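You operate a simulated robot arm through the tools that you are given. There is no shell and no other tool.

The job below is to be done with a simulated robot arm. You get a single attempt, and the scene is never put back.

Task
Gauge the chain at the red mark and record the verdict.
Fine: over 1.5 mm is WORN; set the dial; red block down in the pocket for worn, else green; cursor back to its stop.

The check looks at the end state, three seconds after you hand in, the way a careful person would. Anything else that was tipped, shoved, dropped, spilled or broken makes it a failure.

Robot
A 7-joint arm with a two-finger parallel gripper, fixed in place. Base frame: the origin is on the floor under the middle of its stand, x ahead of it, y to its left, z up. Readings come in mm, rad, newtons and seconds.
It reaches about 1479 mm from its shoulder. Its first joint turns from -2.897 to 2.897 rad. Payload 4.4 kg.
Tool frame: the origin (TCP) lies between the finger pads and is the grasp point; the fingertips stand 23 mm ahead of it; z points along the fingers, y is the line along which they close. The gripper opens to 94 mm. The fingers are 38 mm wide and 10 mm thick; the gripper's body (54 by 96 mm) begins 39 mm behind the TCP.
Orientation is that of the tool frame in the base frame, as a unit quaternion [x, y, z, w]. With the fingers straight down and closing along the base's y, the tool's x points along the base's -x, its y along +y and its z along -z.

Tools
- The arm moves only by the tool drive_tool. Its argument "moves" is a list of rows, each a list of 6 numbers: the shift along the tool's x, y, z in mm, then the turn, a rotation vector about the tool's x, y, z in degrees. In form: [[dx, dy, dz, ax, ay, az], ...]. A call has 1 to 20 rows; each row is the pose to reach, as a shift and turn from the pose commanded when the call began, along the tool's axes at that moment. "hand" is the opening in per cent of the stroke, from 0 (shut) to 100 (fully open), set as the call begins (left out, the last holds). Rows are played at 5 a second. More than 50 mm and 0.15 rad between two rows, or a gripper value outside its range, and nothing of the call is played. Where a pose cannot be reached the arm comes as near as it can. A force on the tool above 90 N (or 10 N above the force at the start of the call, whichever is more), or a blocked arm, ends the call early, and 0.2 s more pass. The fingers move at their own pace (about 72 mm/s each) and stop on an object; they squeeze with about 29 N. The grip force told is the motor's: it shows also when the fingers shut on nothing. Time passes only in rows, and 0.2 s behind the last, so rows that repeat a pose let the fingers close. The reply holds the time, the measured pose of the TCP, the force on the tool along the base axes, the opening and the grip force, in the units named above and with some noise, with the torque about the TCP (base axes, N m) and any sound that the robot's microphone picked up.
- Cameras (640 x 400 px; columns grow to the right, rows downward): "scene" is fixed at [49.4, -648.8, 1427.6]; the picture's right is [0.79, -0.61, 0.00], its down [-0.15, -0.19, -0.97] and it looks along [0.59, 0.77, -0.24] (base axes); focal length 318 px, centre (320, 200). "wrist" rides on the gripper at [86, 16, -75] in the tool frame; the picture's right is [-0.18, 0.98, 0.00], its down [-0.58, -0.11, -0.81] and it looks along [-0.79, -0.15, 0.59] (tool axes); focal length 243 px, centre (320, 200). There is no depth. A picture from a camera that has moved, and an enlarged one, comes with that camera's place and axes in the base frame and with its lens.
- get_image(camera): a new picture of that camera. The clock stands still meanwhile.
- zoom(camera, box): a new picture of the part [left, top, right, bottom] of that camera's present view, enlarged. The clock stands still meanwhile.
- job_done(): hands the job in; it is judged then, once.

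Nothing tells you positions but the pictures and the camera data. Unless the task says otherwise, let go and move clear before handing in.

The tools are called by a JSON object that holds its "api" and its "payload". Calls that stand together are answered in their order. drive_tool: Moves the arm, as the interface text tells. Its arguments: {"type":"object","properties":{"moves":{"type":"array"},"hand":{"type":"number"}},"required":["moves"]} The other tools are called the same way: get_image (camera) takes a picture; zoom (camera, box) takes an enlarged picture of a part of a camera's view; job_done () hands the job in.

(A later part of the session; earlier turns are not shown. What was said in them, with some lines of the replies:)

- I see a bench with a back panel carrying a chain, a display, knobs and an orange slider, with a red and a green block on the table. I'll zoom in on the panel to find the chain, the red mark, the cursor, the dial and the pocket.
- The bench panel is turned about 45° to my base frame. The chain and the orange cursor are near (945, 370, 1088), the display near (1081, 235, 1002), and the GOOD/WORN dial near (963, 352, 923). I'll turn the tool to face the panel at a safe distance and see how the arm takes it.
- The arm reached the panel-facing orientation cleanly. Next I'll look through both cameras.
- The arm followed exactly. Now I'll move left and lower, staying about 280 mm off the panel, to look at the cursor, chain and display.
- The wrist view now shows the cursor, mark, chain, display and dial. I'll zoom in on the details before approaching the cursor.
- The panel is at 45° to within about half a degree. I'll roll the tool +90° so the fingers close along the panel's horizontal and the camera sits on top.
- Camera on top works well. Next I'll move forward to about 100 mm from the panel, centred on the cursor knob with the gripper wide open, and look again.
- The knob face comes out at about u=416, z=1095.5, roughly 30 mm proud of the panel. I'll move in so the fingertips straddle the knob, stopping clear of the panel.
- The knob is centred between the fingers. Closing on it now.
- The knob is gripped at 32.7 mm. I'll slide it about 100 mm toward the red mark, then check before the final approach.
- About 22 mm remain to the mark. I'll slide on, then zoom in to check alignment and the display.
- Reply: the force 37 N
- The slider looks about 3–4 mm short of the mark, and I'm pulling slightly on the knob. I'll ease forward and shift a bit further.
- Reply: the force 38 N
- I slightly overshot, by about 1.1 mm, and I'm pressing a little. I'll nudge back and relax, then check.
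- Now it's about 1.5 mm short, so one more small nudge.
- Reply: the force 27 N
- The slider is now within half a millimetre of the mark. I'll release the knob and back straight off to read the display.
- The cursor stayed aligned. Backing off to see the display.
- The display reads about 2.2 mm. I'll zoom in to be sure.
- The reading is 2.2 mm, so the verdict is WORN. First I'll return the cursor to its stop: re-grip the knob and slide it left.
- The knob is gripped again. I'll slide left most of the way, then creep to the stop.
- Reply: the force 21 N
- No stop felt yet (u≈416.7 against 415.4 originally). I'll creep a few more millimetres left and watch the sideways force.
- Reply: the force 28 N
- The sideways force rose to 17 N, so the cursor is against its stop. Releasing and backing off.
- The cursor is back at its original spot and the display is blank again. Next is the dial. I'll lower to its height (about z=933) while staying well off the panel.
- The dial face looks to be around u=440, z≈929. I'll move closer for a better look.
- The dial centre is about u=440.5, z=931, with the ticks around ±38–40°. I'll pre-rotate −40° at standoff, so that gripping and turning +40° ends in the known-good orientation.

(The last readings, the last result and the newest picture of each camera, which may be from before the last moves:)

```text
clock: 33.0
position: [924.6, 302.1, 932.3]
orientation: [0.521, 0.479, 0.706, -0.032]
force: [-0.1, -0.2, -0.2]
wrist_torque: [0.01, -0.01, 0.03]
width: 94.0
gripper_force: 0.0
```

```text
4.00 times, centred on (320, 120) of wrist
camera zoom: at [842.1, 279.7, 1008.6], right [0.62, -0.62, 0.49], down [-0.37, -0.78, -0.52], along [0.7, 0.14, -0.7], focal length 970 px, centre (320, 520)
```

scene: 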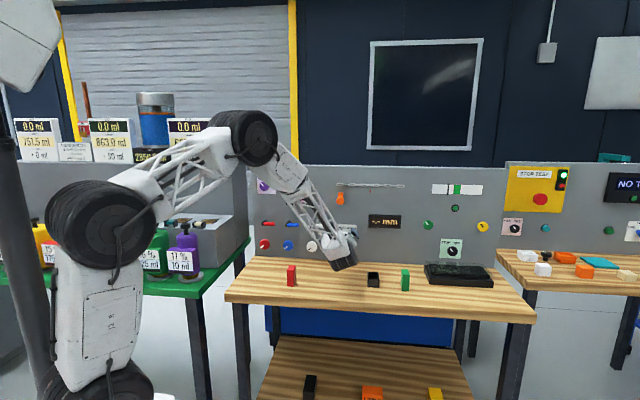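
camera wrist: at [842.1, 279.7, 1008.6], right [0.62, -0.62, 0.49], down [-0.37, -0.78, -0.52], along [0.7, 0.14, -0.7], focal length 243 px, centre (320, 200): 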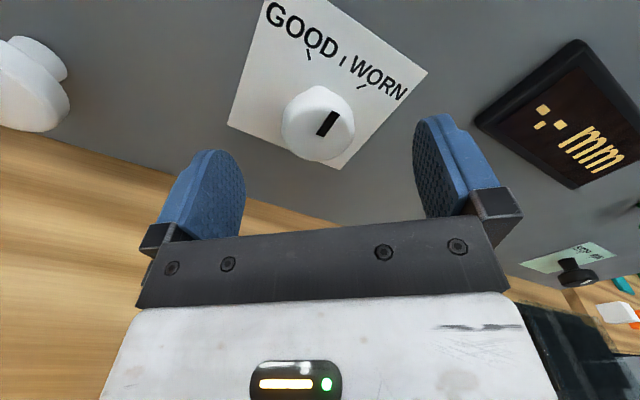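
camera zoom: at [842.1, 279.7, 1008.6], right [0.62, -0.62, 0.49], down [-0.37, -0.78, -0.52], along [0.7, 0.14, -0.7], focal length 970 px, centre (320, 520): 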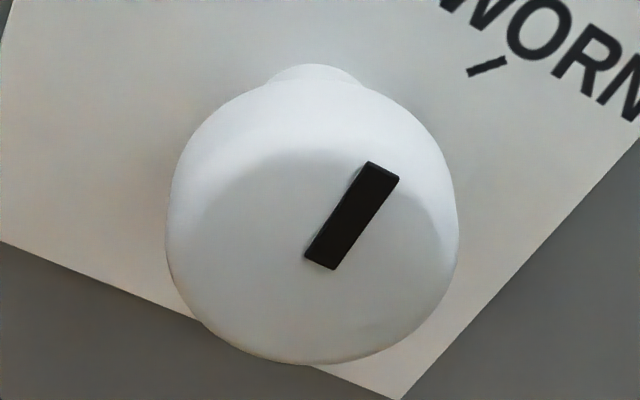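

The axis is nearly centred between the fingers. I'll do a small correction, advance, then close on the dial.

{"api": "drive_tool", "payload": {"moves": [[-1.1, -1.2, 10, 0, 0, 0], [-1.1, -1.2, 18, 0, 0, 0], [-1.1, -1.2, 23, 0, 0, 0], [-1.1, -1.2, 23, 0, 0, 0]]}}

{"api": "zoom", "payload": {"camera": "wrist", "box": [180, 60, 460, 235]}}

```text
clock: 34.0
position: [941.0, 318.5, 931.0]
orientation: [0.522, 0.477, 0.707, -0.031]
force: [-0.5, 0.1, -0.4]
wrist_torque: [0.01, 0.0, -0.02]
width: 93.9
gripper_force: 0.0
```

```text
2.29 times, centred on (320, 148) of wrist
camera zoom: at [858.1, 296.6, 1006.8], right [0.62, -0.62, 0.49], down [-0.37, -0.78, -0.52], along [0.7, 0.14, -0.7], focal length 555 px, centre (320, 320)
```

zoom: 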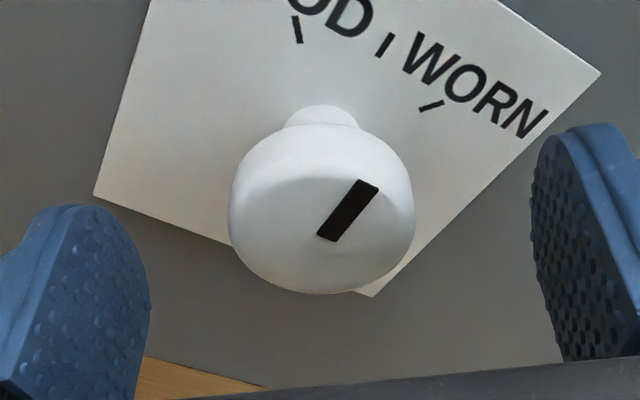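

Well centred. Closing on the dial.

{"api": "drive_tool", "payload": {"moves": [[0, 0, 0, 0, 0, 0], [0, 0, 0, 0, 0, 0], [0, 0, 0, 0, 0, 0], [0, 0, 0, 0, 0, 0]], "hand": 25}}

{"api": "zoom", "payload": {"camera": "wrist", "box": [180, 60, 460, 235]}}

```text
clock: 35.0
position: [940.4, 319.3, 929.3]
orientation: [0.522, 0.477, 0.706, -0.03]
force: [4.4, -2.3, 1.0]
wrist_torque: [-0.1, 0.11, 0.19]
width: 41.5
gripper_force: 45.6
```

```text
2.29 times, centred on (320, 148) of wrist
camera zoom: at [858.2, 296.4, 1007.0], right [0.62, -0.62, 0.49], down [-0.37, -0.78, -0.52], along [0.7, 0.14, -0.7], focal length 555 px, centre (320, 320)
```

zoom: 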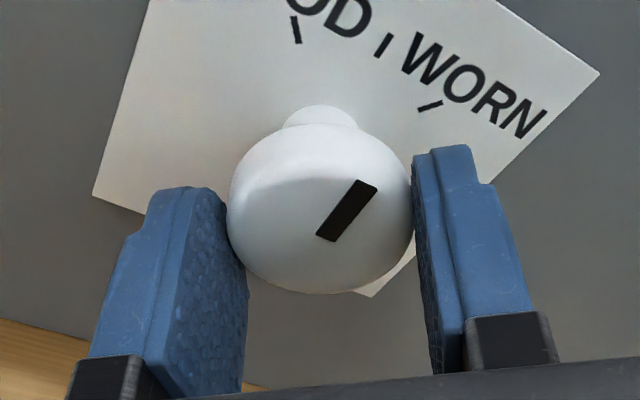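

The dial is gripped cleanly. Turning it clockwise toward WORN.

{"api": "drive_tool", "payload": {"moves": [[0, 0, 0, 0, 0, 5], [0, 0, 0, 0, 0, 10], [0, 0, 0, 0, 0, 15], [0, 0, 0, 0, 0, 20], [0, 0, 0, 0, 0, 25], [0, 0, 0, 0, 0, 30], [0, 0, 0, 0, 0, 34], [0, 0, 0, 0, 0, 38], [0, 0, 0, 0, 0, 38]]}}

{"api": "zoom", "payload": {"camera": "wrist", "box": [180, 60, 460, 235]}}

```text
clock: 37.0
position: [939.3, 317.8, 930.3]
orientation: [0.648, 0.282, 0.659, -0.258]
force: [43.0, 8.5, 6.7]
wrist_torque: [0.21, -0.15, 0.02]
width: 41.6
gripper_force: 44.7
```

```text
2.29 times, centred on (320, 148) of wrist
camera zoom: at [897.8, 255.9, 1017.3], right [0.7, -0.7, -0.15], down [-0.63, -0.51, -0.59], along [0.33, 0.5, -0.8], focal length 555 px, centre (320, 320)
```

zoom: 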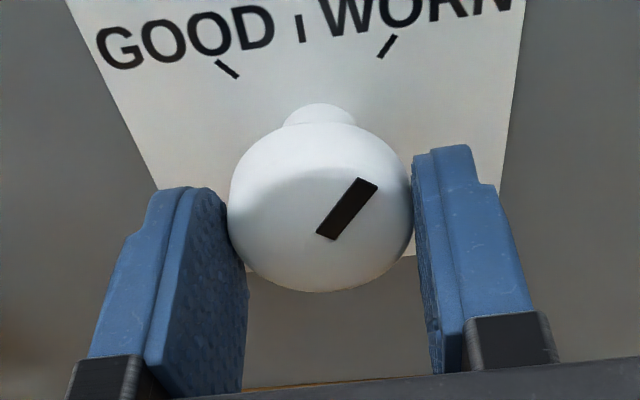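

The pointer follows the gripper and is close to the WORN tick. I'll add the last 2°, then release and inspect.

{"api": "drive_tool", "payload": {"moves": [[0, 0, 0, 0, 0, 1], [0, 0, 0, 0, 0, 2], [0, 0, 0, 0, 0, 2], [0, 0, 0, 0, 0, 2]]}}

{"api": "drive_tool", "payload": {"moves": [[0, 0, 0, 0, 0, 0], [0, 0, 0, 0, 0, 0], [0, 0, 0, 0, 0, 0], [0, 0, 0, 0, 0, 0]], "hand": 95}}

{"api": "drive_tool", "payload": {"moves": [[0, 0, -20, 0, 0, 0], [0, 0, -50, 0, 0, 0], [0, 0, -90, 0, 0, 0], [0, 0, -120, 0, 0, 0], [0, 0, -120, 0, 0, 0]]}}

{"api": "zoom", "payload": {"camera": "wrist", "box": [240, 0, 400, 100]}}

{"api": "get_image", "payload": {"camera": "wrist"}}

```text
clock: 38.0
position: [940.5, 318.0, 930.5]
orientation: [0.654, 0.27, 0.653, -0.27]
force: [27.9, -11.8, 11.8]
wrist_torque: [-0.09, -0.36, -0.28]
width: 41.4
gripper_force: 45.5
```

```text
clock: 39.0
position: [939.4, 318.3, 930.6]
orientation: [0.653, 0.271, 0.653, -0.271]
force: [0.1, 0.3, -0.5]
wrist_torque: [-0.04, -0.02, 0.02]
width: 89.4
gripper_force: 0.0
```

```text
clock: 40.2
position: [854.3, 231.8, 930.5]
orientation: [0.654, 0.27, 0.654, -0.27]
force: [0.8, 0.0, 0.3]
wrist_torque: [-0.02, 0.02, 0.0]
width: 89.3
gripper_force: 0.1
```

```text
4.00 times, centred on (320, 50) of wrist
camera zoom: at [814.8, 167.8, 1016.7], right [0.69, -0.7, -0.18], down [-0.65, -0.49, -0.58], along [0.31, 0.52, -0.79], focal length 970 px, centre (320, 800)
```

zoom: 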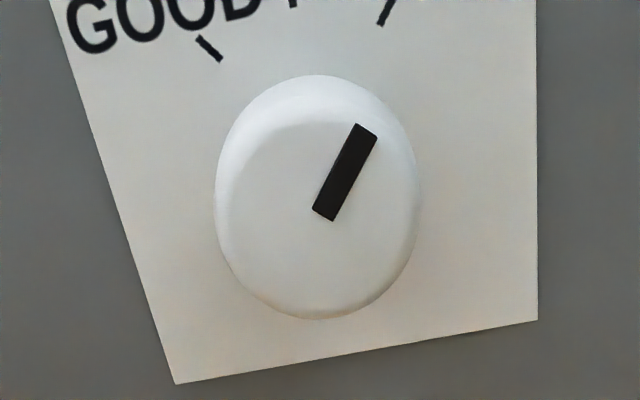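

```text
taken
camera wrist: at [814.8, 167.8, 1016.7], right [0.69, -0.7, -0.18], down [-0.65, -0.49, -0.58], along [0.31, 0.52, -0.79], focal length 243 px, centre (320, 200)
```

wrist: 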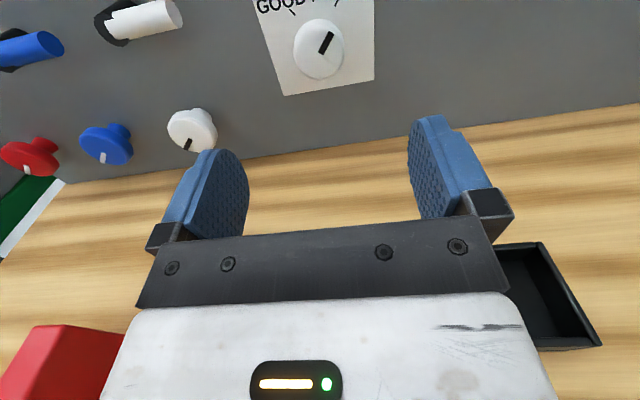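

The dial points at WORN, parallel with its tick. Now I'll rise, move back over the red block's area and pitch the fingers straight down.

{"api": "drive_tool", "payload": {"moves": [[45, 0, -5, 0, 0, 0], [90, 0, -10, 0, 0, 0], [135, -10, -20, 0, 0, 0], [150, -50, -40, 0, 0, 0], [150, -95, -60, 0, 0, 0], [150, -140, -80, 0, 0, 0], [150, -180, -100, 0, 0, 0], [150, -193, -111, 0, 0, 0], [150, -193, -111, 0, 0, 0]], "hand": 100}}

{"api": "drive_tool", "payload": {"moves": [[0, 0, 0, 0, -8.2, 0], [0, 0, 0, 0, -16.4, 0], [0, 0, 0, 0, -24.6, 0], [0, 0, 0, 0, -32.8, 0], [0, 0, 0, 0, -41, 0], [0, 0, 0, 0, -49.2, 0], [0, 0, 0, 0, -57.4, 0], [0, 0, 0, 0, -65.6, 0], [0, 0, 0, 0, -73.8, 0], [0, 0, 0, 0, -82, 0], [0, 0, 0, 0, -90, 0], [0, 0, 0, 0, -90, 0]]}}

{"api": "get_image", "payload": {"camera": "wrist"}}

{"api": "get_image", "payload": {"camera": "scene"}}

```text
clock: 42.2
position: [638.4, 292.3, 1078.2]
orientation: [0.654, 0.27, 0.654, -0.27]
force: [-0.5, -0.3, 0.2]
wrist_torque: [0.01, 0.0, 0.03]
width: 94.0
gripper_force: 0.0
```

```text
clock: 44.8
position: [639.8, 291.4, 1080.6]
orientation: [0.924, 0.382, -0.001, 0.0]
force: [0.1, -0.4, -0.4]
wrist_torque: [-0.02, 0.0, -0.02]
width: 94.2
gripper_force: 0.0
```

```text
taken
camera wrist: at [713.6, 340.6, 1154.3], right [0.56, -0.83, 0.0], down [-0.49, -0.33, 0.81], along [-0.67, -0.46, -0.59], focal length 243 px, centre (320, 200)
```

wrist: 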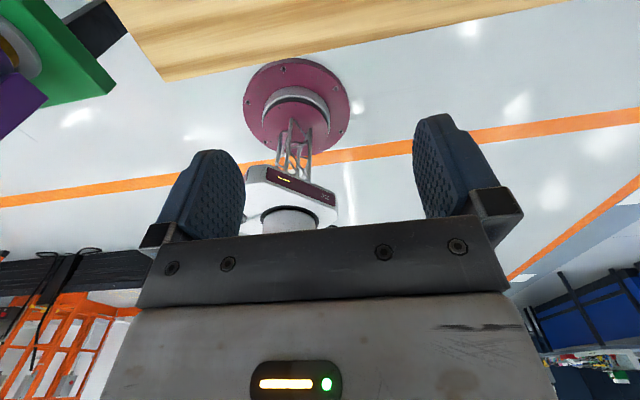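

```text
taken
```

scene: 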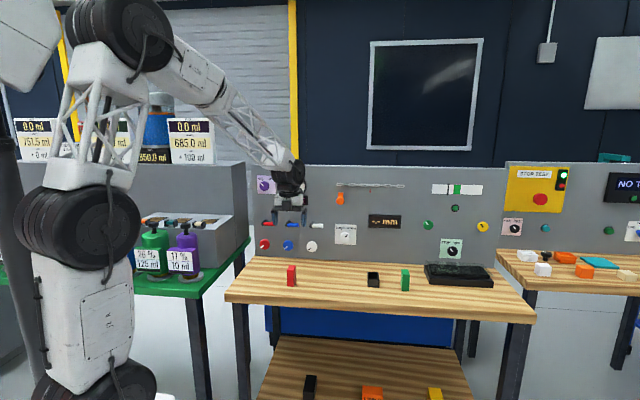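

Fingers point down cleanly. I'll lower some more to bring the red block into the wrist view.

{"api": "drive_tool", "payload": {"moves": [[0, 0, 30, 0, 0, 0], [0, 0, 60, 0, 0, 0], [0, 0, 90, 0, 0, 0], [0, 0, 90, 0, 0, 0]]}}

{"api": "get_image", "payload": {"camera": "wrist"}}

{"api": "zoom", "payload": {"camera": "scene", "box": [240, 200, 400, 300]}}

```text
clock: 45.8
position: [640.2, 291.4, 990.2]
orientation: [0.924, 0.383, 0.0, 0.0]
force: [-0.5, 0.3, 0.1]
wrist_torque: [-0.06, 0.01, -0.01]
width: 93.9
gripper_force: 0.0
```

```text
taken
camera wrist: at [714.0, 339.5, 1064.0], right [0.56, -0.83, 0.0], down [-0.49, -0.33, 0.81], along [-0.67, -0.46, -0.59], focal length 243 px, centre (320, 200)
```

wrist: 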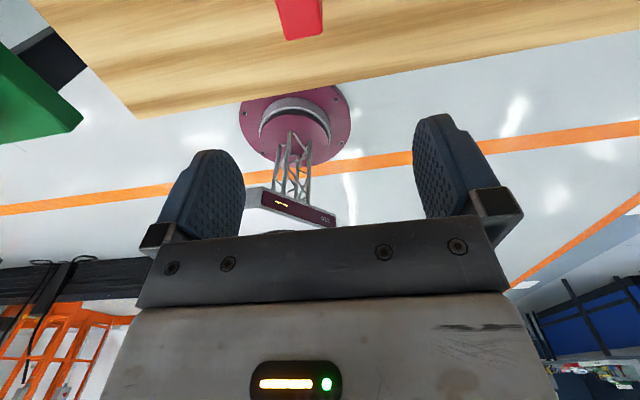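

```text
4.00 times, centred on (320, 250) of scene
camera zoom: at [49.4, -648.8, 1427.6], right [0.79, -0.61, 0.0], down [-0.15, -0.19, -0.97], along [0.59, 0.77, -0.24], focal length 1274 px, centre (320, 0)
```

zoom: 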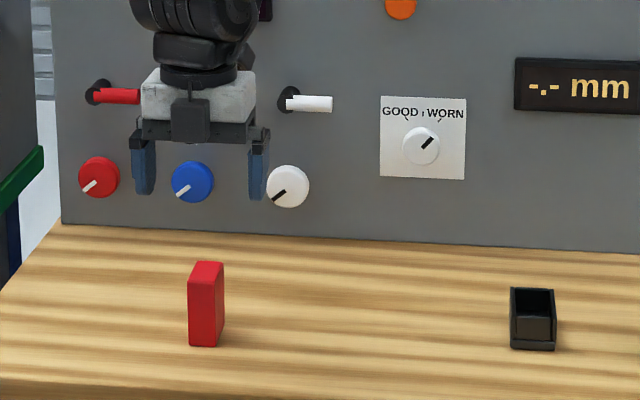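

The scene view confirms the dial points at WORN. I need accurate dimensions of the block and pocket, so I'll zoom in on them.

{"api": "zoom", "payload": {"camera": "scene", "box": [275, 255, 315, 295]}}

{"api": "zoom", "payload": {"camera": "scene", "box": [355, 260, 395, 300]}}

{"api": "zoom", "payload": {"camera": "wrist", "box": [240, 0, 400, 100]}}

```text
10.00 times, centred on (295, 275) of scene
camera zoom: at [49.4, -648.8, 1427.6], right [0.79, -0.61, 0.0], down [-0.15, -0.19, -0.97], along [0.59, 0.77, -0.24], focal length 3185 px, centre (570, -550)
```

zoom: 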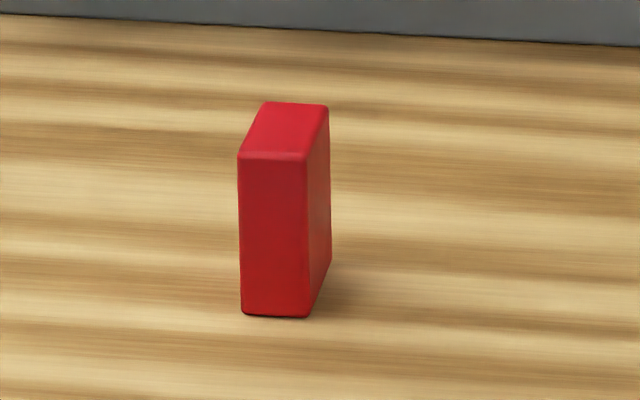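

```text
10.00 times, centred on (375, 280) of scene
camera zoom: at [49.4, -648.8, 1427.6], right [0.79, -0.61, 0.0], down [-0.15, -0.19, -0.97], along [0.59, 0.77, -0.24], focal length 3185 px, centre (-230, -600)
```

zoom: 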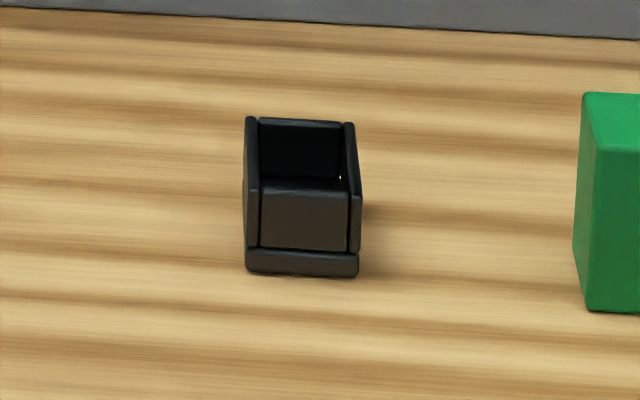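

```text
4.00 times, centred on (320, 50) of wrist
camera zoom: at [714.0, 339.5, 1064.0], right [0.56, -0.83, 0.0], down [-0.49, -0.33, 0.81], along [-0.67, -0.46, -0.59], focal length 970 px, centre (320, 800)
```

zoom: 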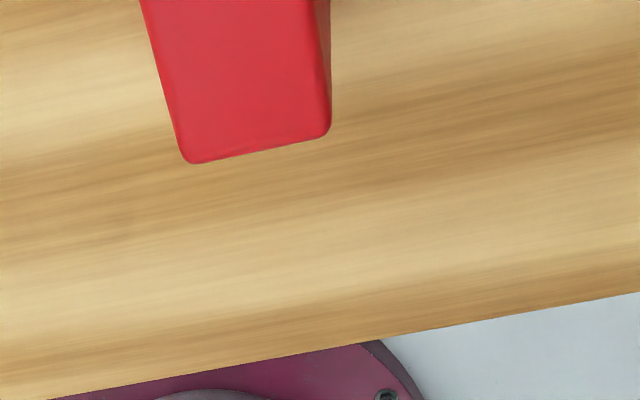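

The red block is about 27 (along the panel) × 42 × 66 mm, aligned with the bench. The pocket's inside is about 33 mm wide and its walls about 34 mm tall. I'll shift over the block's centre and lower partway to refine.

{"api": "drive_tool", "payload": {"moves": [[20, -4, 0, 0, 0, 0], [40, -7.6, 0, 0, 0, 0], [40, -7.6, 25, 0, 0, 0], [40, -7.6, 45, 0, 0, 0], [40, -7.6, 45, 0, 0, 0]]}}

{"api": "get_image", "payload": {"camera": "wrist"}}

{"api": "zoom", "payload": {"camera": "wrist", "box": [220, 0, 420, 125]}}

{"api": "zoom", "payload": {"camera": "scene", "box": [265, 235, 325, 295]}}

```text
clock: 47.0
position: [664.1, 324.1, 943.9]
orientation: [0.924, 0.383, 0.0, 0.0]
force: [-0.1, 0.5, -0.4]
wrist_torque: [-0.02, -0.01, -0.01]
width: 94.4
gripper_force: 0.1
```

```text
taken
camera wrist: at [737.6, 373.8, 1019.3], right [0.56, -0.83, 0.0], down [-0.49, -0.33, 0.81], along [-0.67, -0.46, -0.59], focal length 243 px, centre (320, 200)
```

wrist: 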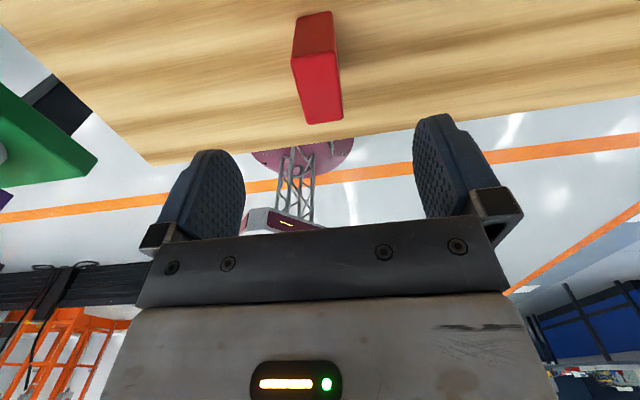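

```text
3.20 times, centred on (320, 62) of wrist
camera zoom: at [737.6, 373.8, 1019.3], right [0.56, -0.83, 0.0], down [-0.49, -0.33, 0.81], along [-0.67, -0.46, -0.59], focal length 776 px, centre (320, 640)
```

zoom: 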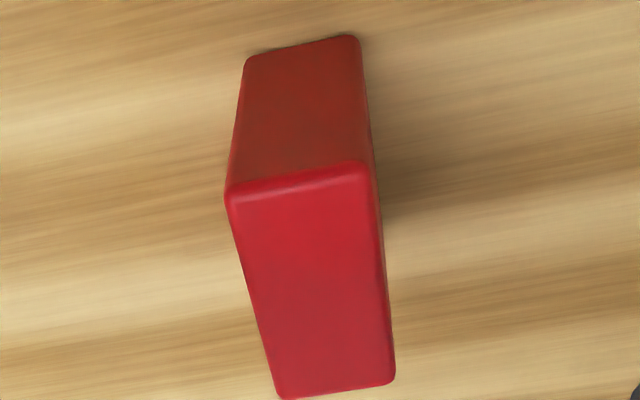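

```text
6.67 times, centred on (295, 265) of scene
camera zoom: at [49.4, -648.8, 1427.6], right [0.79, -0.61, 0.0], down [-0.15, -0.19, -0.97], along [0.59, 0.77, -0.24], focal length 2124 px, centre (487, -233)
```

zoom: 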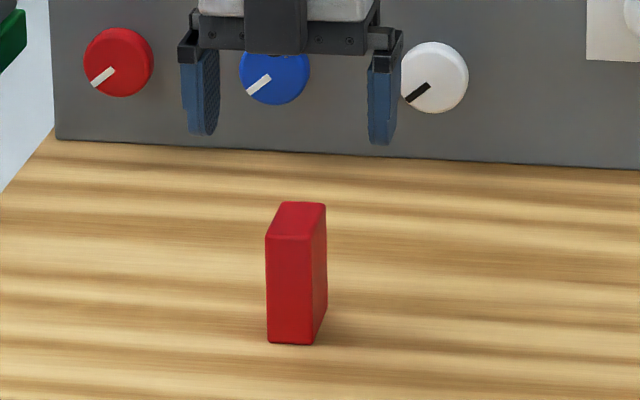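

The block centre is under the TCP within 1 mm. Its top is at about z=868 and the table at about 802. I'll lower to grip only the upper 26 mm, so the fingers will clear the pocket walls.

{"api": "drive_tool", "payload": {"moves": [[0, 0, 25, 0, 0, 0], [0, 0, 50, 0, 0, 0], [0, 0, 70, 0, 0, 0], [0, 0, 79, 0, 0, 0], [0, 0, 79, 0, 0, 0]]}}

{"api": "get_image", "payload": {"camera": "wrist"}}

{"api": "zoom", "payload": {"camera": "scene", "box": [265, 235, 325, 295]}}

```text
clock: 48.2
position: [664.9, 325.8, 866.3]
orientation: [0.924, 0.383, 0.001, -0.001]
force: [0.0, 0.0, -0.6]
wrist_torque: [0.0, 0.01, 0.04]
width: 93.9
gripper_force: 0.1
```

```text
taken
camera wrist: at [737.8, 374.4, 939.9], right [0.56, -0.83, 0.0], down [-0.49, -0.33, 0.81], along [-0.67, -0.46, -0.59], focal length 243 px, centre (320, 200)
```

wrist: 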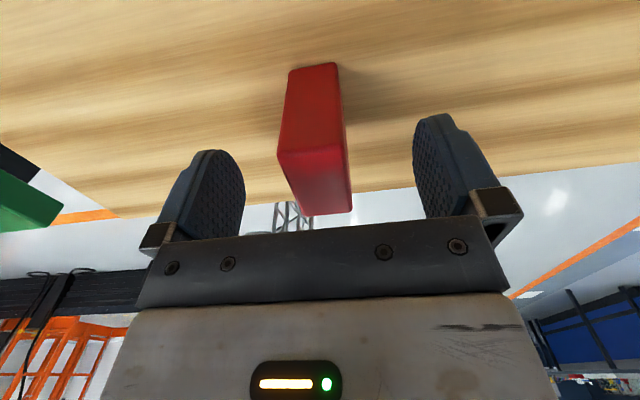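

```text
6.67 times, centred on (295, 265) of scene
camera zoom: at [49.4, -648.8, 1427.6], right [0.79, -0.61, 0.0], down [-0.15, -0.19, -0.97], along [0.59, 0.77, -0.24], focal length 2124 px, centre (487, -233)
```

zoom: 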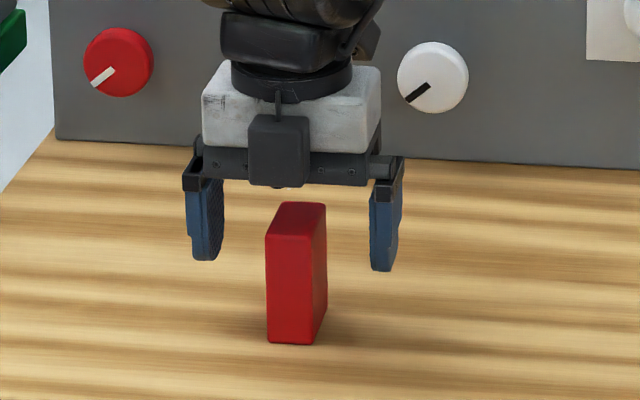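

The block is centred between the fingers. Closing on it.

{"api": "drive_tool", "payload": {"moves": [[0, 0, 0, 0, 0, 0], [0, 0, 0, 0, 0, 0], [0, 0, 0, 0, 0, 0], [0, 0, 0, 0, 0, 0], [0, 0, 0, 0, 0, 0]], "hand": 10}}

{"api": "get_image", "payload": {"camera": "wrist"}}

```text
clock: 49.4
position: [665.4, 325.7, 866.0]
orientation: [0.924, 0.383, 0.0, 0.0]
force: [0.7, 0.5, -0.4]
wrist_torque: [0.0, 0.0, 0.01]
width: 27.4
gripper_force: 28.6
```

```text
taken
camera wrist: at [737.8, 374.4, 939.9], right [0.56, -0.83, 0.0], down [-0.49, -0.33, 0.81], along [-0.67, -0.46, -0.59], focal length 243 px, centre (320, 200)
```

wrist: 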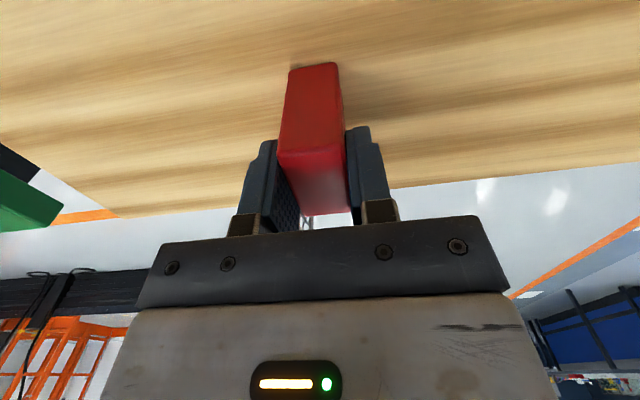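

The block is held firmly at 27.4 mm. I'll lift it and carry it over toward the pocket.

{"api": "drive_tool", "payload": {"moves": [[0, 0, -10, 0, 0, 0], [0, 0, -35, 0, 0, 0], [0, 0, -70, 0, 0, 0], [0, 0, -105, 0, 0, 0], [0, 0, -135, 0, 0, 0], [0, 0, -145, 0, 0, 0], [3, 20, -145, 0, 0, 0], [6, 50, -145, 0, 0, 0], [10, 85, -145, 0, 0, 0], [14, 120, -145, 0, 0, 0], [18, 155, -145, 0, 0, 0], [22, 190, -145, 0, 0, 0], [27, 225, -145, 0, 0, 0], [31, 255, -145, 0, 0, 0], [35, 285, -145, 0, 0, 0], [38, 305, -145, 0, 0, 0], [40, 315, -145, 0, 0, 0], [40, 319, -145, 0, 0, 0], [40, 319, -145, 0, 0, 0]]}}

{"api": "get_image", "payload": {"camera": "wrist"}}

{"api": "get_image", "payload": {"camera": "scene"}}

```text
clock: 53.4
position: [916.3, 126.4, 1011.7]
orientation: [0.924, 0.383, 0.0, 0.001]
force: [-0.9, -0.1, -0.4]
wrist_torque: [0.0, 0.01, -0.04]
width: 27.2
gripper_force: 29.1
```

```text
taken
camera wrist: at [990.4, 176.4, 1085.7], right [0.56, -0.83, 0.0], down [-0.49, -0.33, 0.81], along [-0.67, -0.46, -0.59], focal length 243 px, centre (320, 200)
```

wrist: 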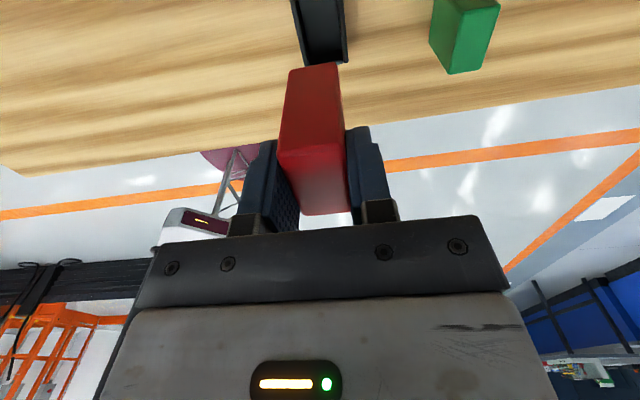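

```text
taken
```

scene: 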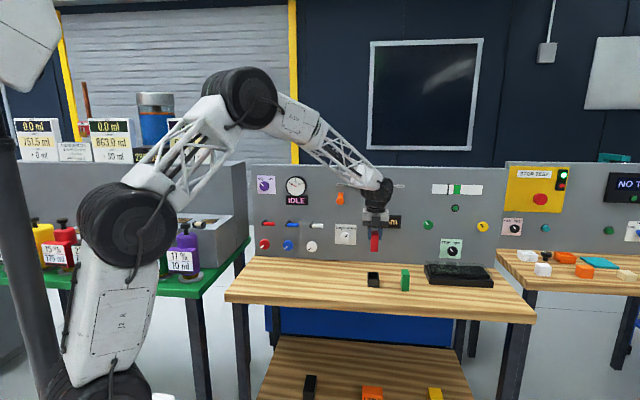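

The pocket is partly cut off at the top of the view. I'll shift 70 mm toward the panel so the whole pocket is visible and can be measured.

{"api": "drive_tool", "payload": {"moves": [[20, 0, 0, 0, 0, 0], [45, 0, 0, 0, 0, 0], [70, 0, 0, 0, 0, 0], [70, 0, 0, 0, 0, 0]]}}

{"api": "get_image", "payload": {"camera": "wrist"}}

{"api": "zoom", "payload": {"camera": "wrist", "box": [240, 0, 400, 100]}}

```text
clock: 54.4
position: [968.3, 177.2, 1012.2]
orientation: [0.924, 0.383, 0.0, 0.001]
force: [0.1, 0.3, -0.4]
wrist_torque: [-0.04, 0.01, 0.01]
width: 27.4
gripper_force: 29.0
```

```text
taken
camera wrist: at [1041.9, 226.5, 1086.5], right [0.56, -0.83, 0.0], down [-0.49, -0.33, 0.81], along [-0.67, -0.46, -0.59], focal length 243 px, centre (320, 200)
```

wrist: 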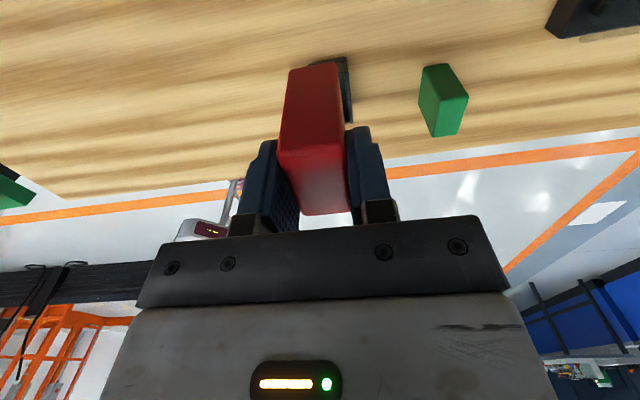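

```text
4.00 times, centred on (320, 50) of wrist
camera zoom: at [1041.9, 226.5, 1086.5], right [0.56, -0.83, 0.0], down [-0.49, -0.33, 0.81], along [-0.67, -0.46, -0.59], focal length 970 px, centre (320, 800)
```

zoom: 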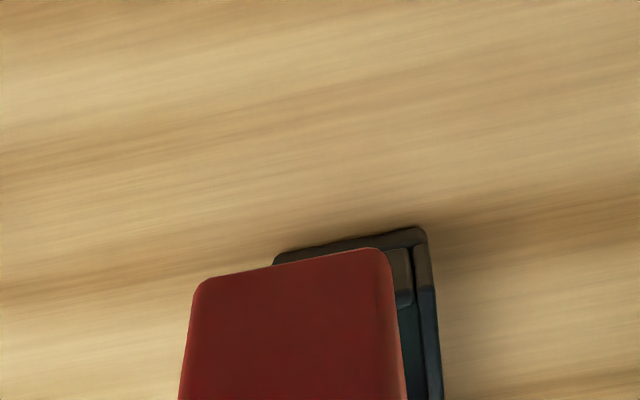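

The held block hides the pocket. I'll sidestep 75 mm along the panel to see it beside the block.

{"api": "drive_tool", "payload": {"moves": [[0, -25, 0, 0, 0, 0], [0, -50, 0, 0, 0, 0], [0, -75, 0, 0, 0, 0], [0, -75, 0, 0, 0, 0]]}}

{"api": "get_image", "payload": {"camera": "wrist"}}

{"api": "zoom", "payload": {"camera": "wrist", "box": [340, 20, 500, 120]}}

```text
clock: 55.4
position: [914.0, 231.8, 1011.7]
orientation: [0.924, 0.382, 0.0, 0.0]
force: [-0.3, -0.3, -0.3]
wrist_torque: [-0.05, 0.01, 0.01]
width: 27.5
gripper_force: 28.6
```

```text
taken
camera wrist: at [988.3, 281.0, 1085.2], right [0.56, -0.83, 0.0], down [-0.49, -0.33, 0.81], along [-0.67, -0.46, -0.59], focal length 243 px, centre (320, 200)
```

wrist: 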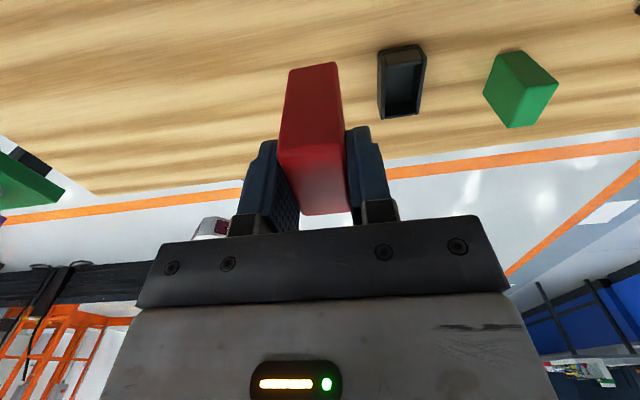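

```text
4.00 times, centred on (420, 70) of wrist
camera zoom: at [988.3, 281.0, 1085.2], right [0.56, -0.83, 0.0], down [-0.49, -0.33, 0.81], along [-0.67, -0.46, -0.59], focal length 970 px, centre (-80, 720)
```

zoom: 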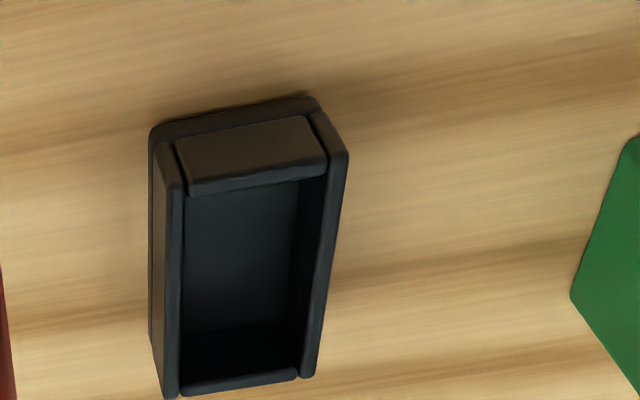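

The pocket is fully visible: inside about 34 × 56 mm, walls up to about z=835, with a base plate. Its centre is about −73 mm in f and +77 mm in u from here. I'll move above it and lower until the block's bottom hovers just over the walls.

{"api": "drive_tool", "payload": {"moves": [[-25, 26, 0, 0, 0, 0], [-50, 52, 0, 0, 0, 0], [-68, 72, 0, 0, 0, 0], [-73, 77, 0, 0, 0, 0], [-73, 77, 25, 0, 0, 0], [-73, 77, 50, 0, 0, 0], [-73, 77, 70, 0, 0, 0], [-73, 77, 85, 0, 0, 0], [-73, 77, 90, 0, 0, 0], [-73, 77, 90, 0, 0, 0]]}}

{"api": "get_image", "payload": {"camera": "wrist"}}

{"api": "zoom", "payload": {"camera": "wrist", "box": [240, 0, 400, 100]}}

{"api": "zoom", "payload": {"camera": "scene", "box": [345, 240, 405, 300]}}

```text
clock: 57.6
position: [916.1, 125.6, 919.2]
orientation: [0.924, 0.383, 0.0, 0.0]
force: [0.5, 0.8, -0.1]
wrist_torque: [0.0, -0.04, 0.0]
width: 27.6
gripper_force: 29.0
```

```text
taken
camera wrist: at [989.9, 174.3, 995.1], right [0.56, -0.83, 0.0], down [-0.49, -0.33, 0.81], along [-0.67, -0.46, -0.59], focal length 243 px, centre (320, 200)
```

wrist: 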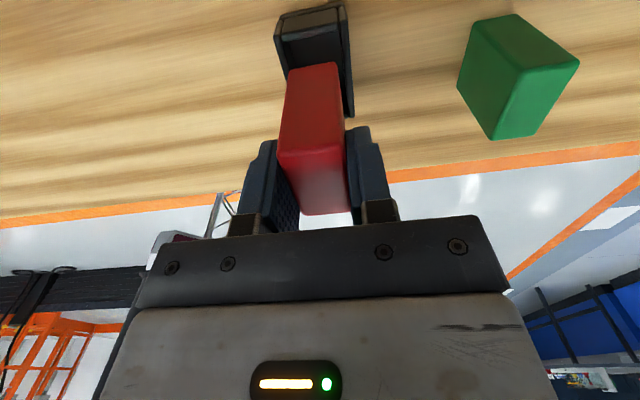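

```text
4.00 times, centred on (320, 50) of wrist
camera zoom: at [989.9, 174.3, 995.1], right [0.56, -0.83, 0.0], down [-0.49, -0.33, 0.81], along [-0.67, -0.46, -0.59], focal length 970 px, centre (320, 800)
```

zoom: 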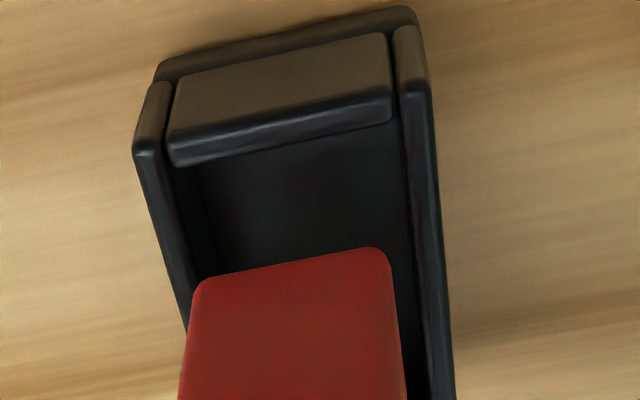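

```text
6.67 times, centred on (375, 270) of scene
camera zoom: at [49.4, -648.8, 1427.6], right [0.79, -0.61, 0.0], down [-0.15, -0.19, -0.97], along [0.59, 0.77, -0.24], focal length 2124 px, centre (-47, -267)
```

zoom: 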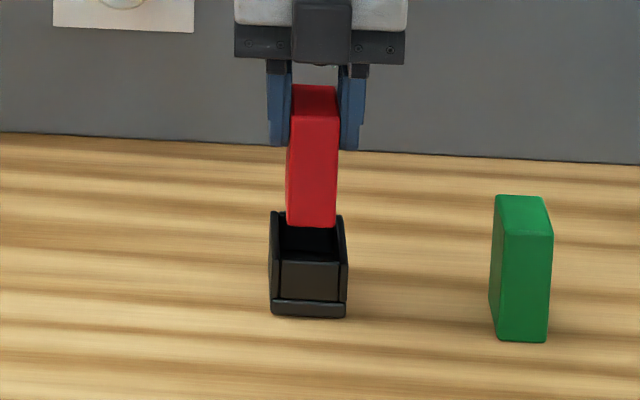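

Sideways alignment is within a fraction of a millimetre. Along f the block should go about 2–3 mm toward the panel. I'll correct that, lower close to the wall tops and recheck.

{"api": "drive_tool", "payload": {"moves": [[2.4, 0, 0, 0, 0, 0], [2.4, 0, 6, 0, 0, 0], [2.4, 0, 13, 0, 0, 0], [2.4, 0, 13, 0, 0, 0]]}}

{"api": "zoom", "payload": {"camera": "wrist", "box": [240, 0, 400, 100]}}

{"api": "zoom", "payload": {"camera": "scene", "box": [355, 250, 395, 290]}}

```text
clock: 58.6
position: [917.5, 125.8, 907.8]
orientation: [0.924, 0.382, 0.001, 0.0]
force: [-0.2, -0.1, -0.3]
wrist_torque: [0.01, 0.0, 0.01]
width: 27.8
gripper_force: 29.3
```

```text
4.00 times, centred on (320, 50) of wrist
camera zoom: at [991.1, 175.8, 982.4], right [0.56, -0.83, 0.0], down [-0.49, -0.33, 0.81], along [-0.67, -0.46, -0.59], focal length 970 px, centre (320, 800)
```

zoom: 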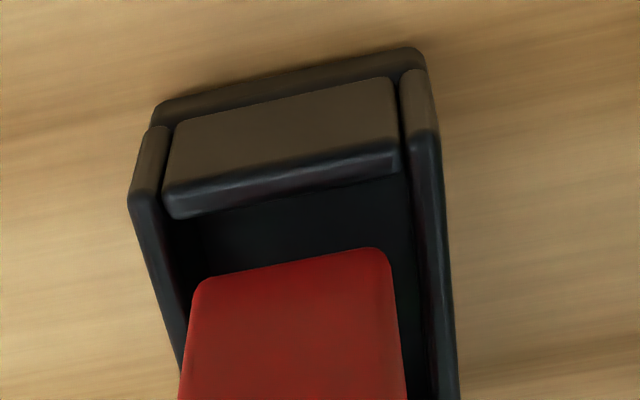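

```text
10.00 times, centred on (375, 270) of scene
camera zoom: at [49.4, -648.8, 1427.6], right [0.79, -0.61, 0.0], down [-0.15, -0.19, -0.97], along [0.59, 0.77, -0.24], focal length 3185 px, centre (-230, -500)
```

zoom: 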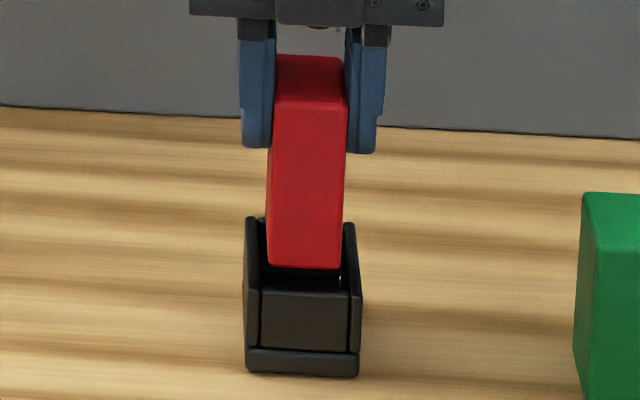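

Clearances are about 3 mm sideways and 5–6 mm along f, so I'm lowering the block into the pocket slowly.

{"api": "drive_tool", "payload": {"moves": [[0.5, 0, 5, 0, 0, 0], [0.5, 0, 10, 0, 0, 0], [0.5, 0, 15, 0, 0, 0], [0.5, 0, 20, 0, 0, 0], [0.5, 0, 25, 0, 0, 0], [0.5, 0, 25, 0, 0, 0]]}}

{"api": "zoom", "payload": {"camera": "wrist", "box": [240, 0, 400, 100]}}

{"api": "zoom", "payload": {"camera": "scene", "box": [355, 250, 395, 290]}}

```text
clock: 60.0
position: [918.3, 125.9, 882.4]
orientation: [0.924, 0.383, 0.0, 0.0]
force: [0.2, 0.1, -0.7]
wrist_torque: [0.0, 0.0, -0.01]
width: 27.3
gripper_force: 28.4
```

```text
4.00 times, centred on (320, 50) of wrist
camera zoom: at [992.0, 176.0, 956.6], right [0.56, -0.83, 0.0], down [-0.49, -0.33, 0.81], along [-0.67, -0.46, -0.59], focal length 970 px, centre (320, 800)
```

zoom: 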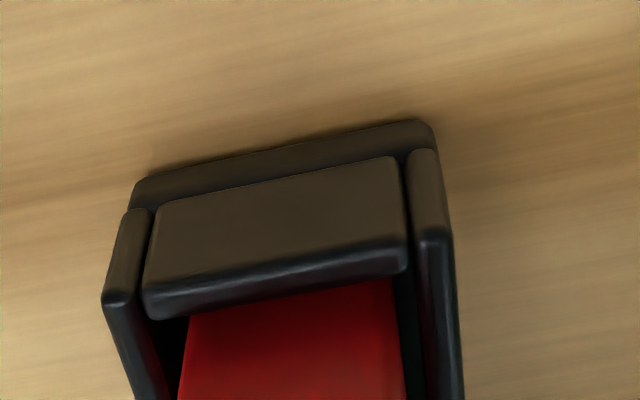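

```text
10.00 times, centred on (375, 270) of scene
camera zoom: at [49.4, -648.8, 1427.6], right [0.79, -0.61, 0.0], down [-0.15, -0.19, -0.97], along [0.59, 0.77, -0.24], focal length 3185 px, centre (-230, -500)
```

zoom: 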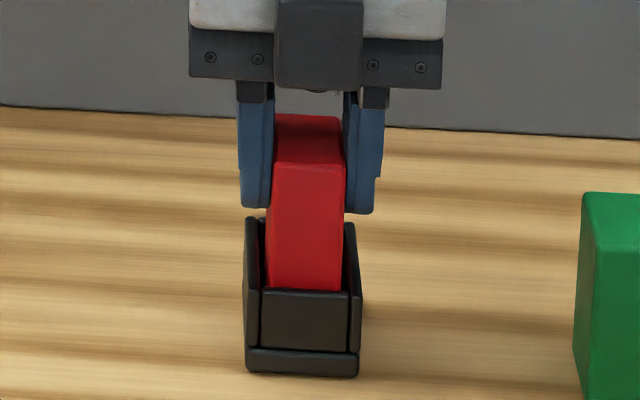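

The block is going into the pocket with no contact force. I'll continue down slowly until it touches the floor.

{"api": "drive_tool", "payload": {"moves": [[0, 0, 2, 0, 0, 0], [0, 0, 4, 0, 0, 0], [0, 0, 6, 0, 0, 0], [0, 0, 6, 0, 0, 0]]}}

```text
clock: 61.0
position: [918.5, 126.2, 877.6]
orientation: [0.924, 0.382, 0.001, 0.0]
force: [-3.2, -4.9, 18.2]
wrist_torque: [-0.32, 0.33, 0.0]
width: 27.6
gripper_force: 29.0
```

The upward force shows the block's bottom is at about z=813, matching the expected floor. I'll check the picture before releasing.

{"api": "zoom", "payload": {"camera": "scene", "box": [355, 250, 395, 290]}}

{"api": "zoom", "payload": {"camera": "wrist", "box": [240, 0, 400, 100]}}

```text
10.00 times, centred on (375, 270) of scene
camera zoom: at [49.4, -648.8, 1427.6], right [0.79, -0.61, 0.0], down [-0.15, -0.19, -0.97], along [0.59, 0.77, -0.24], focal length 3185 px, centre (-230, -500)
```

zoom: 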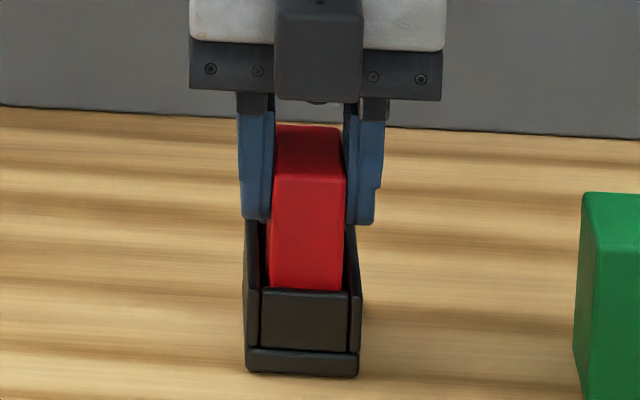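

```text
4.00 times, centred on (320, 50) of wrist
camera zoom: at [992.3, 175.9, 951.9], right [0.56, -0.83, 0.0], down [-0.49, -0.33, 0.81], along [-0.66, -0.46, -0.59], focal length 970 px, centre (320, 800)
```

zoom: 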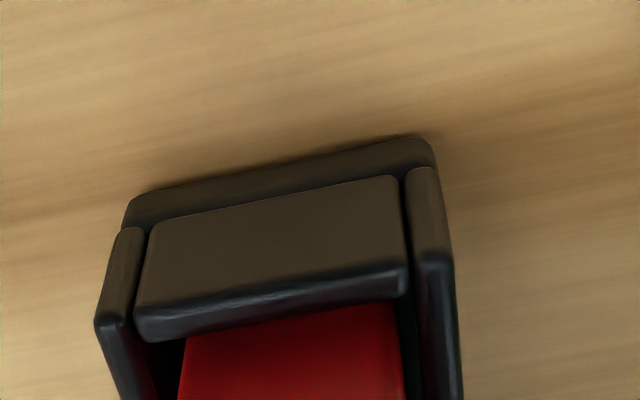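

The block is seated well inside the pocket walls. Releasing with a moderate opening and rising straight up.

{"api": "drive_tool", "payload": {"moves": [[0, 0, -0.7, 0, 0, 0], [0, 0, -0.7, 0, 0, 0], [0, 0, -0.7, 0, 0, 0], [0, 0, -0.7, 0, 0, 0]], "hand": 65}}

{"api": "drive_tool", "payload": {"moves": [[0, 0, -10, 0, 0, 0], [0, 0, -30, 0, 0, 0], [0, 0, -65, 0, 0, 0], [0, 0, -105, 0, 0, 0], [0, 0, -150, 0, 0, 0], [0, 0, -150, 0, 0, 0]]}}

{"api": "get_image", "payload": {"camera": "scene"}}

{"api": "zoom", "payload": {"camera": "scene", "box": [355, 250, 395, 290]}}

{"api": "get_image", "payload": {"camera": "wrist"}}

```text
clock: 62.0
position: [918.3, 126.7, 876.0]
orientation: [0.924, 0.383, 0.001, 0.0]
force: [0.2, -1.0, 0.0]
wrist_torque: [0.0, -0.01, 0.03]
width: 61.2
gripper_force: 0.1
```

```text
clock: 63.4
position: [919.6, 126.2, 1029.2]
orientation: [0.924, 0.383, 0.0, 0.001]
force: [0.2, 0.1, 0.4]
wrist_torque: [0.03, 0.0, -0.03]
width: 61.0
gripper_force: 0.0
```

```text
taken
```

scene: 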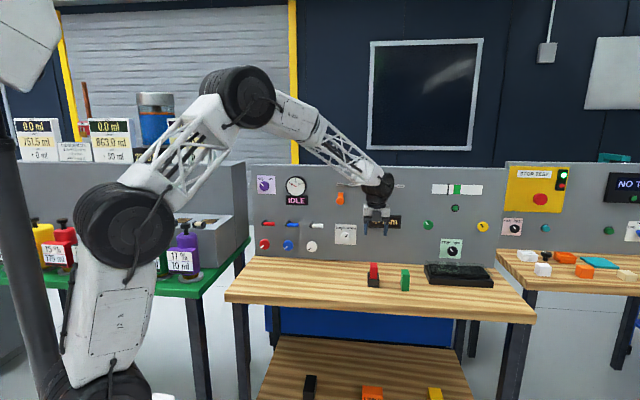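

```text
10.00 times, centred on (375, 270) of scene
camera zoom: at [49.4, -648.8, 1427.6], right [0.79, -0.61, 0.0], down [-0.15, -0.19, -0.97], along [0.59, 0.77, -0.24], focal length 3185 px, centre (-230, -500)
```

zoom: 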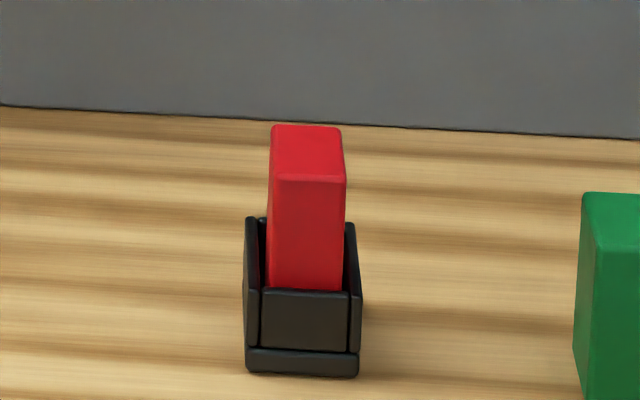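

```text
taken
camera wrist: at [992.6, 175.1, 1103.1], right [0.56, -0.83, 0.0], down [-0.49, -0.33, 0.81], along [-0.67, -0.46, -0.59], focal length 243 px, centre (320, 200)
```

wrist: 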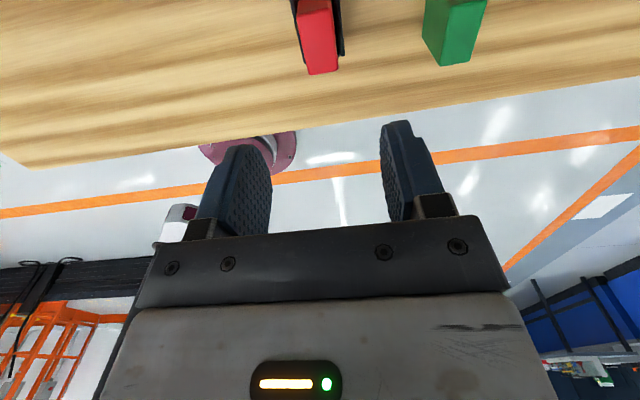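

The red block stands in the pocket and the green one is untouched. A last check of the cursor, display and dial.

{"api": "zoom", "payload": {"camera": "scene", "box": [325, 215, 365, 255]}}

{"api": "zoom", "payload": {"camera": "scene", "box": [320, 170, 420, 232]}}

{"api": "zoom", "payload": {"camera": "scene", "box": [240, 160, 400, 260]}}

```text
10.00 times, centred on (345, 235) of scene
camera zoom: at [49.4, -648.8, 1427.6], right [0.79, -0.61, 0.0], down [-0.15, -0.19, -0.97], along [0.59, 0.77, -0.24], focal length 3185 px, centre (70, -150)
```

zoom: 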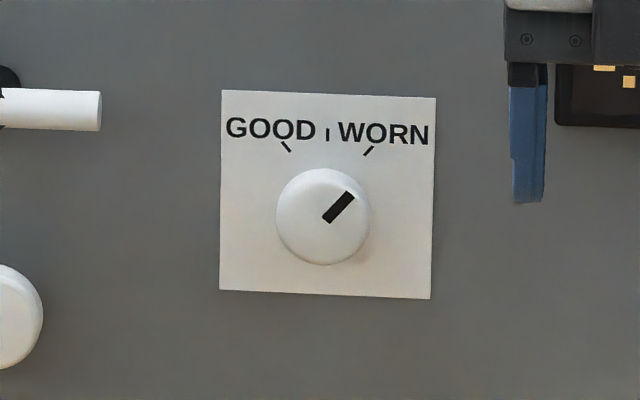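

```text
6.40 times, centred on (370, 201) of scene
camera zoom: at [49.4, -648.8, 1427.6], right [0.79, -0.61, 0.0], down [-0.15, -0.19, -0.97], along [0.59, 0.77, -0.24], focal length 2039 px, centre (0, 194)
```

zoom: 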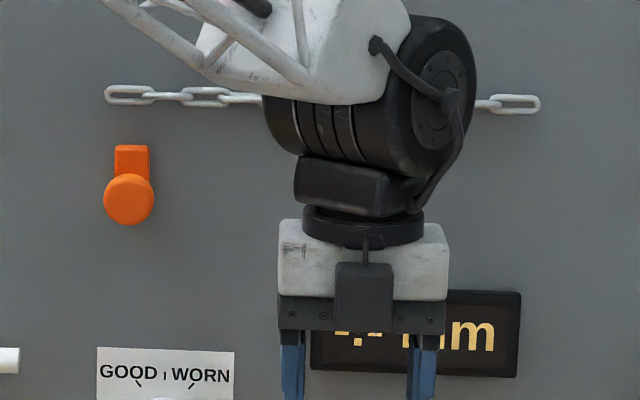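

```text
4.00 times, centred on (320, 210) of scene
camera zoom: at [49.4, -648.8, 1427.6], right [0.79, -0.61, 0.0], down [-0.15, -0.19, -0.97], along [0.59, 0.77, -0.24], focal length 1274 px, centre (320, 160)
```

zoom: 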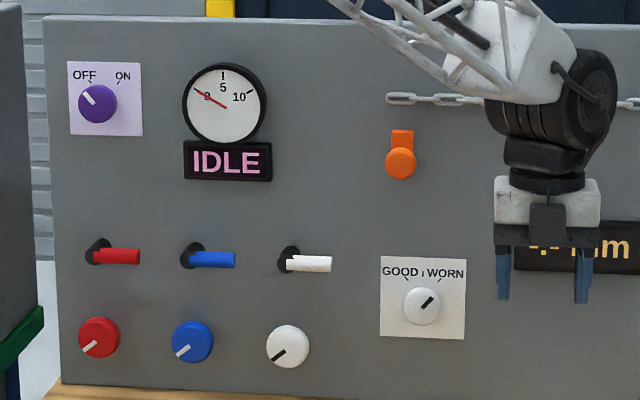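

The dial points at the WORN tick, the cursor is back at its stop with the display blank, the red block is seated in the pocket, and the gripper is open and clear. Handing in.

{"api": "job_done", "payload": {}}

```text
The job is handed in.
```

I gauged the chain at the red mark. It read 2.2 mm, over the 1.5 mm limit, so the verdict is WORN.

- **Dial:** turned to WORN; the pointer lines up with the WORN tick.
- **Block:** the red block is seated on the floor of the pocket. The green block was not touched.
- **Cursor:** slid back left until I felt the stop. It is where it started, and the display was blank again.

Nothing else was moved, tipped or dropped that I could see. The gripper was open and about 150 mm above the block when I handed in. The hand-in was accepted, but I haven't seen the result of the check.
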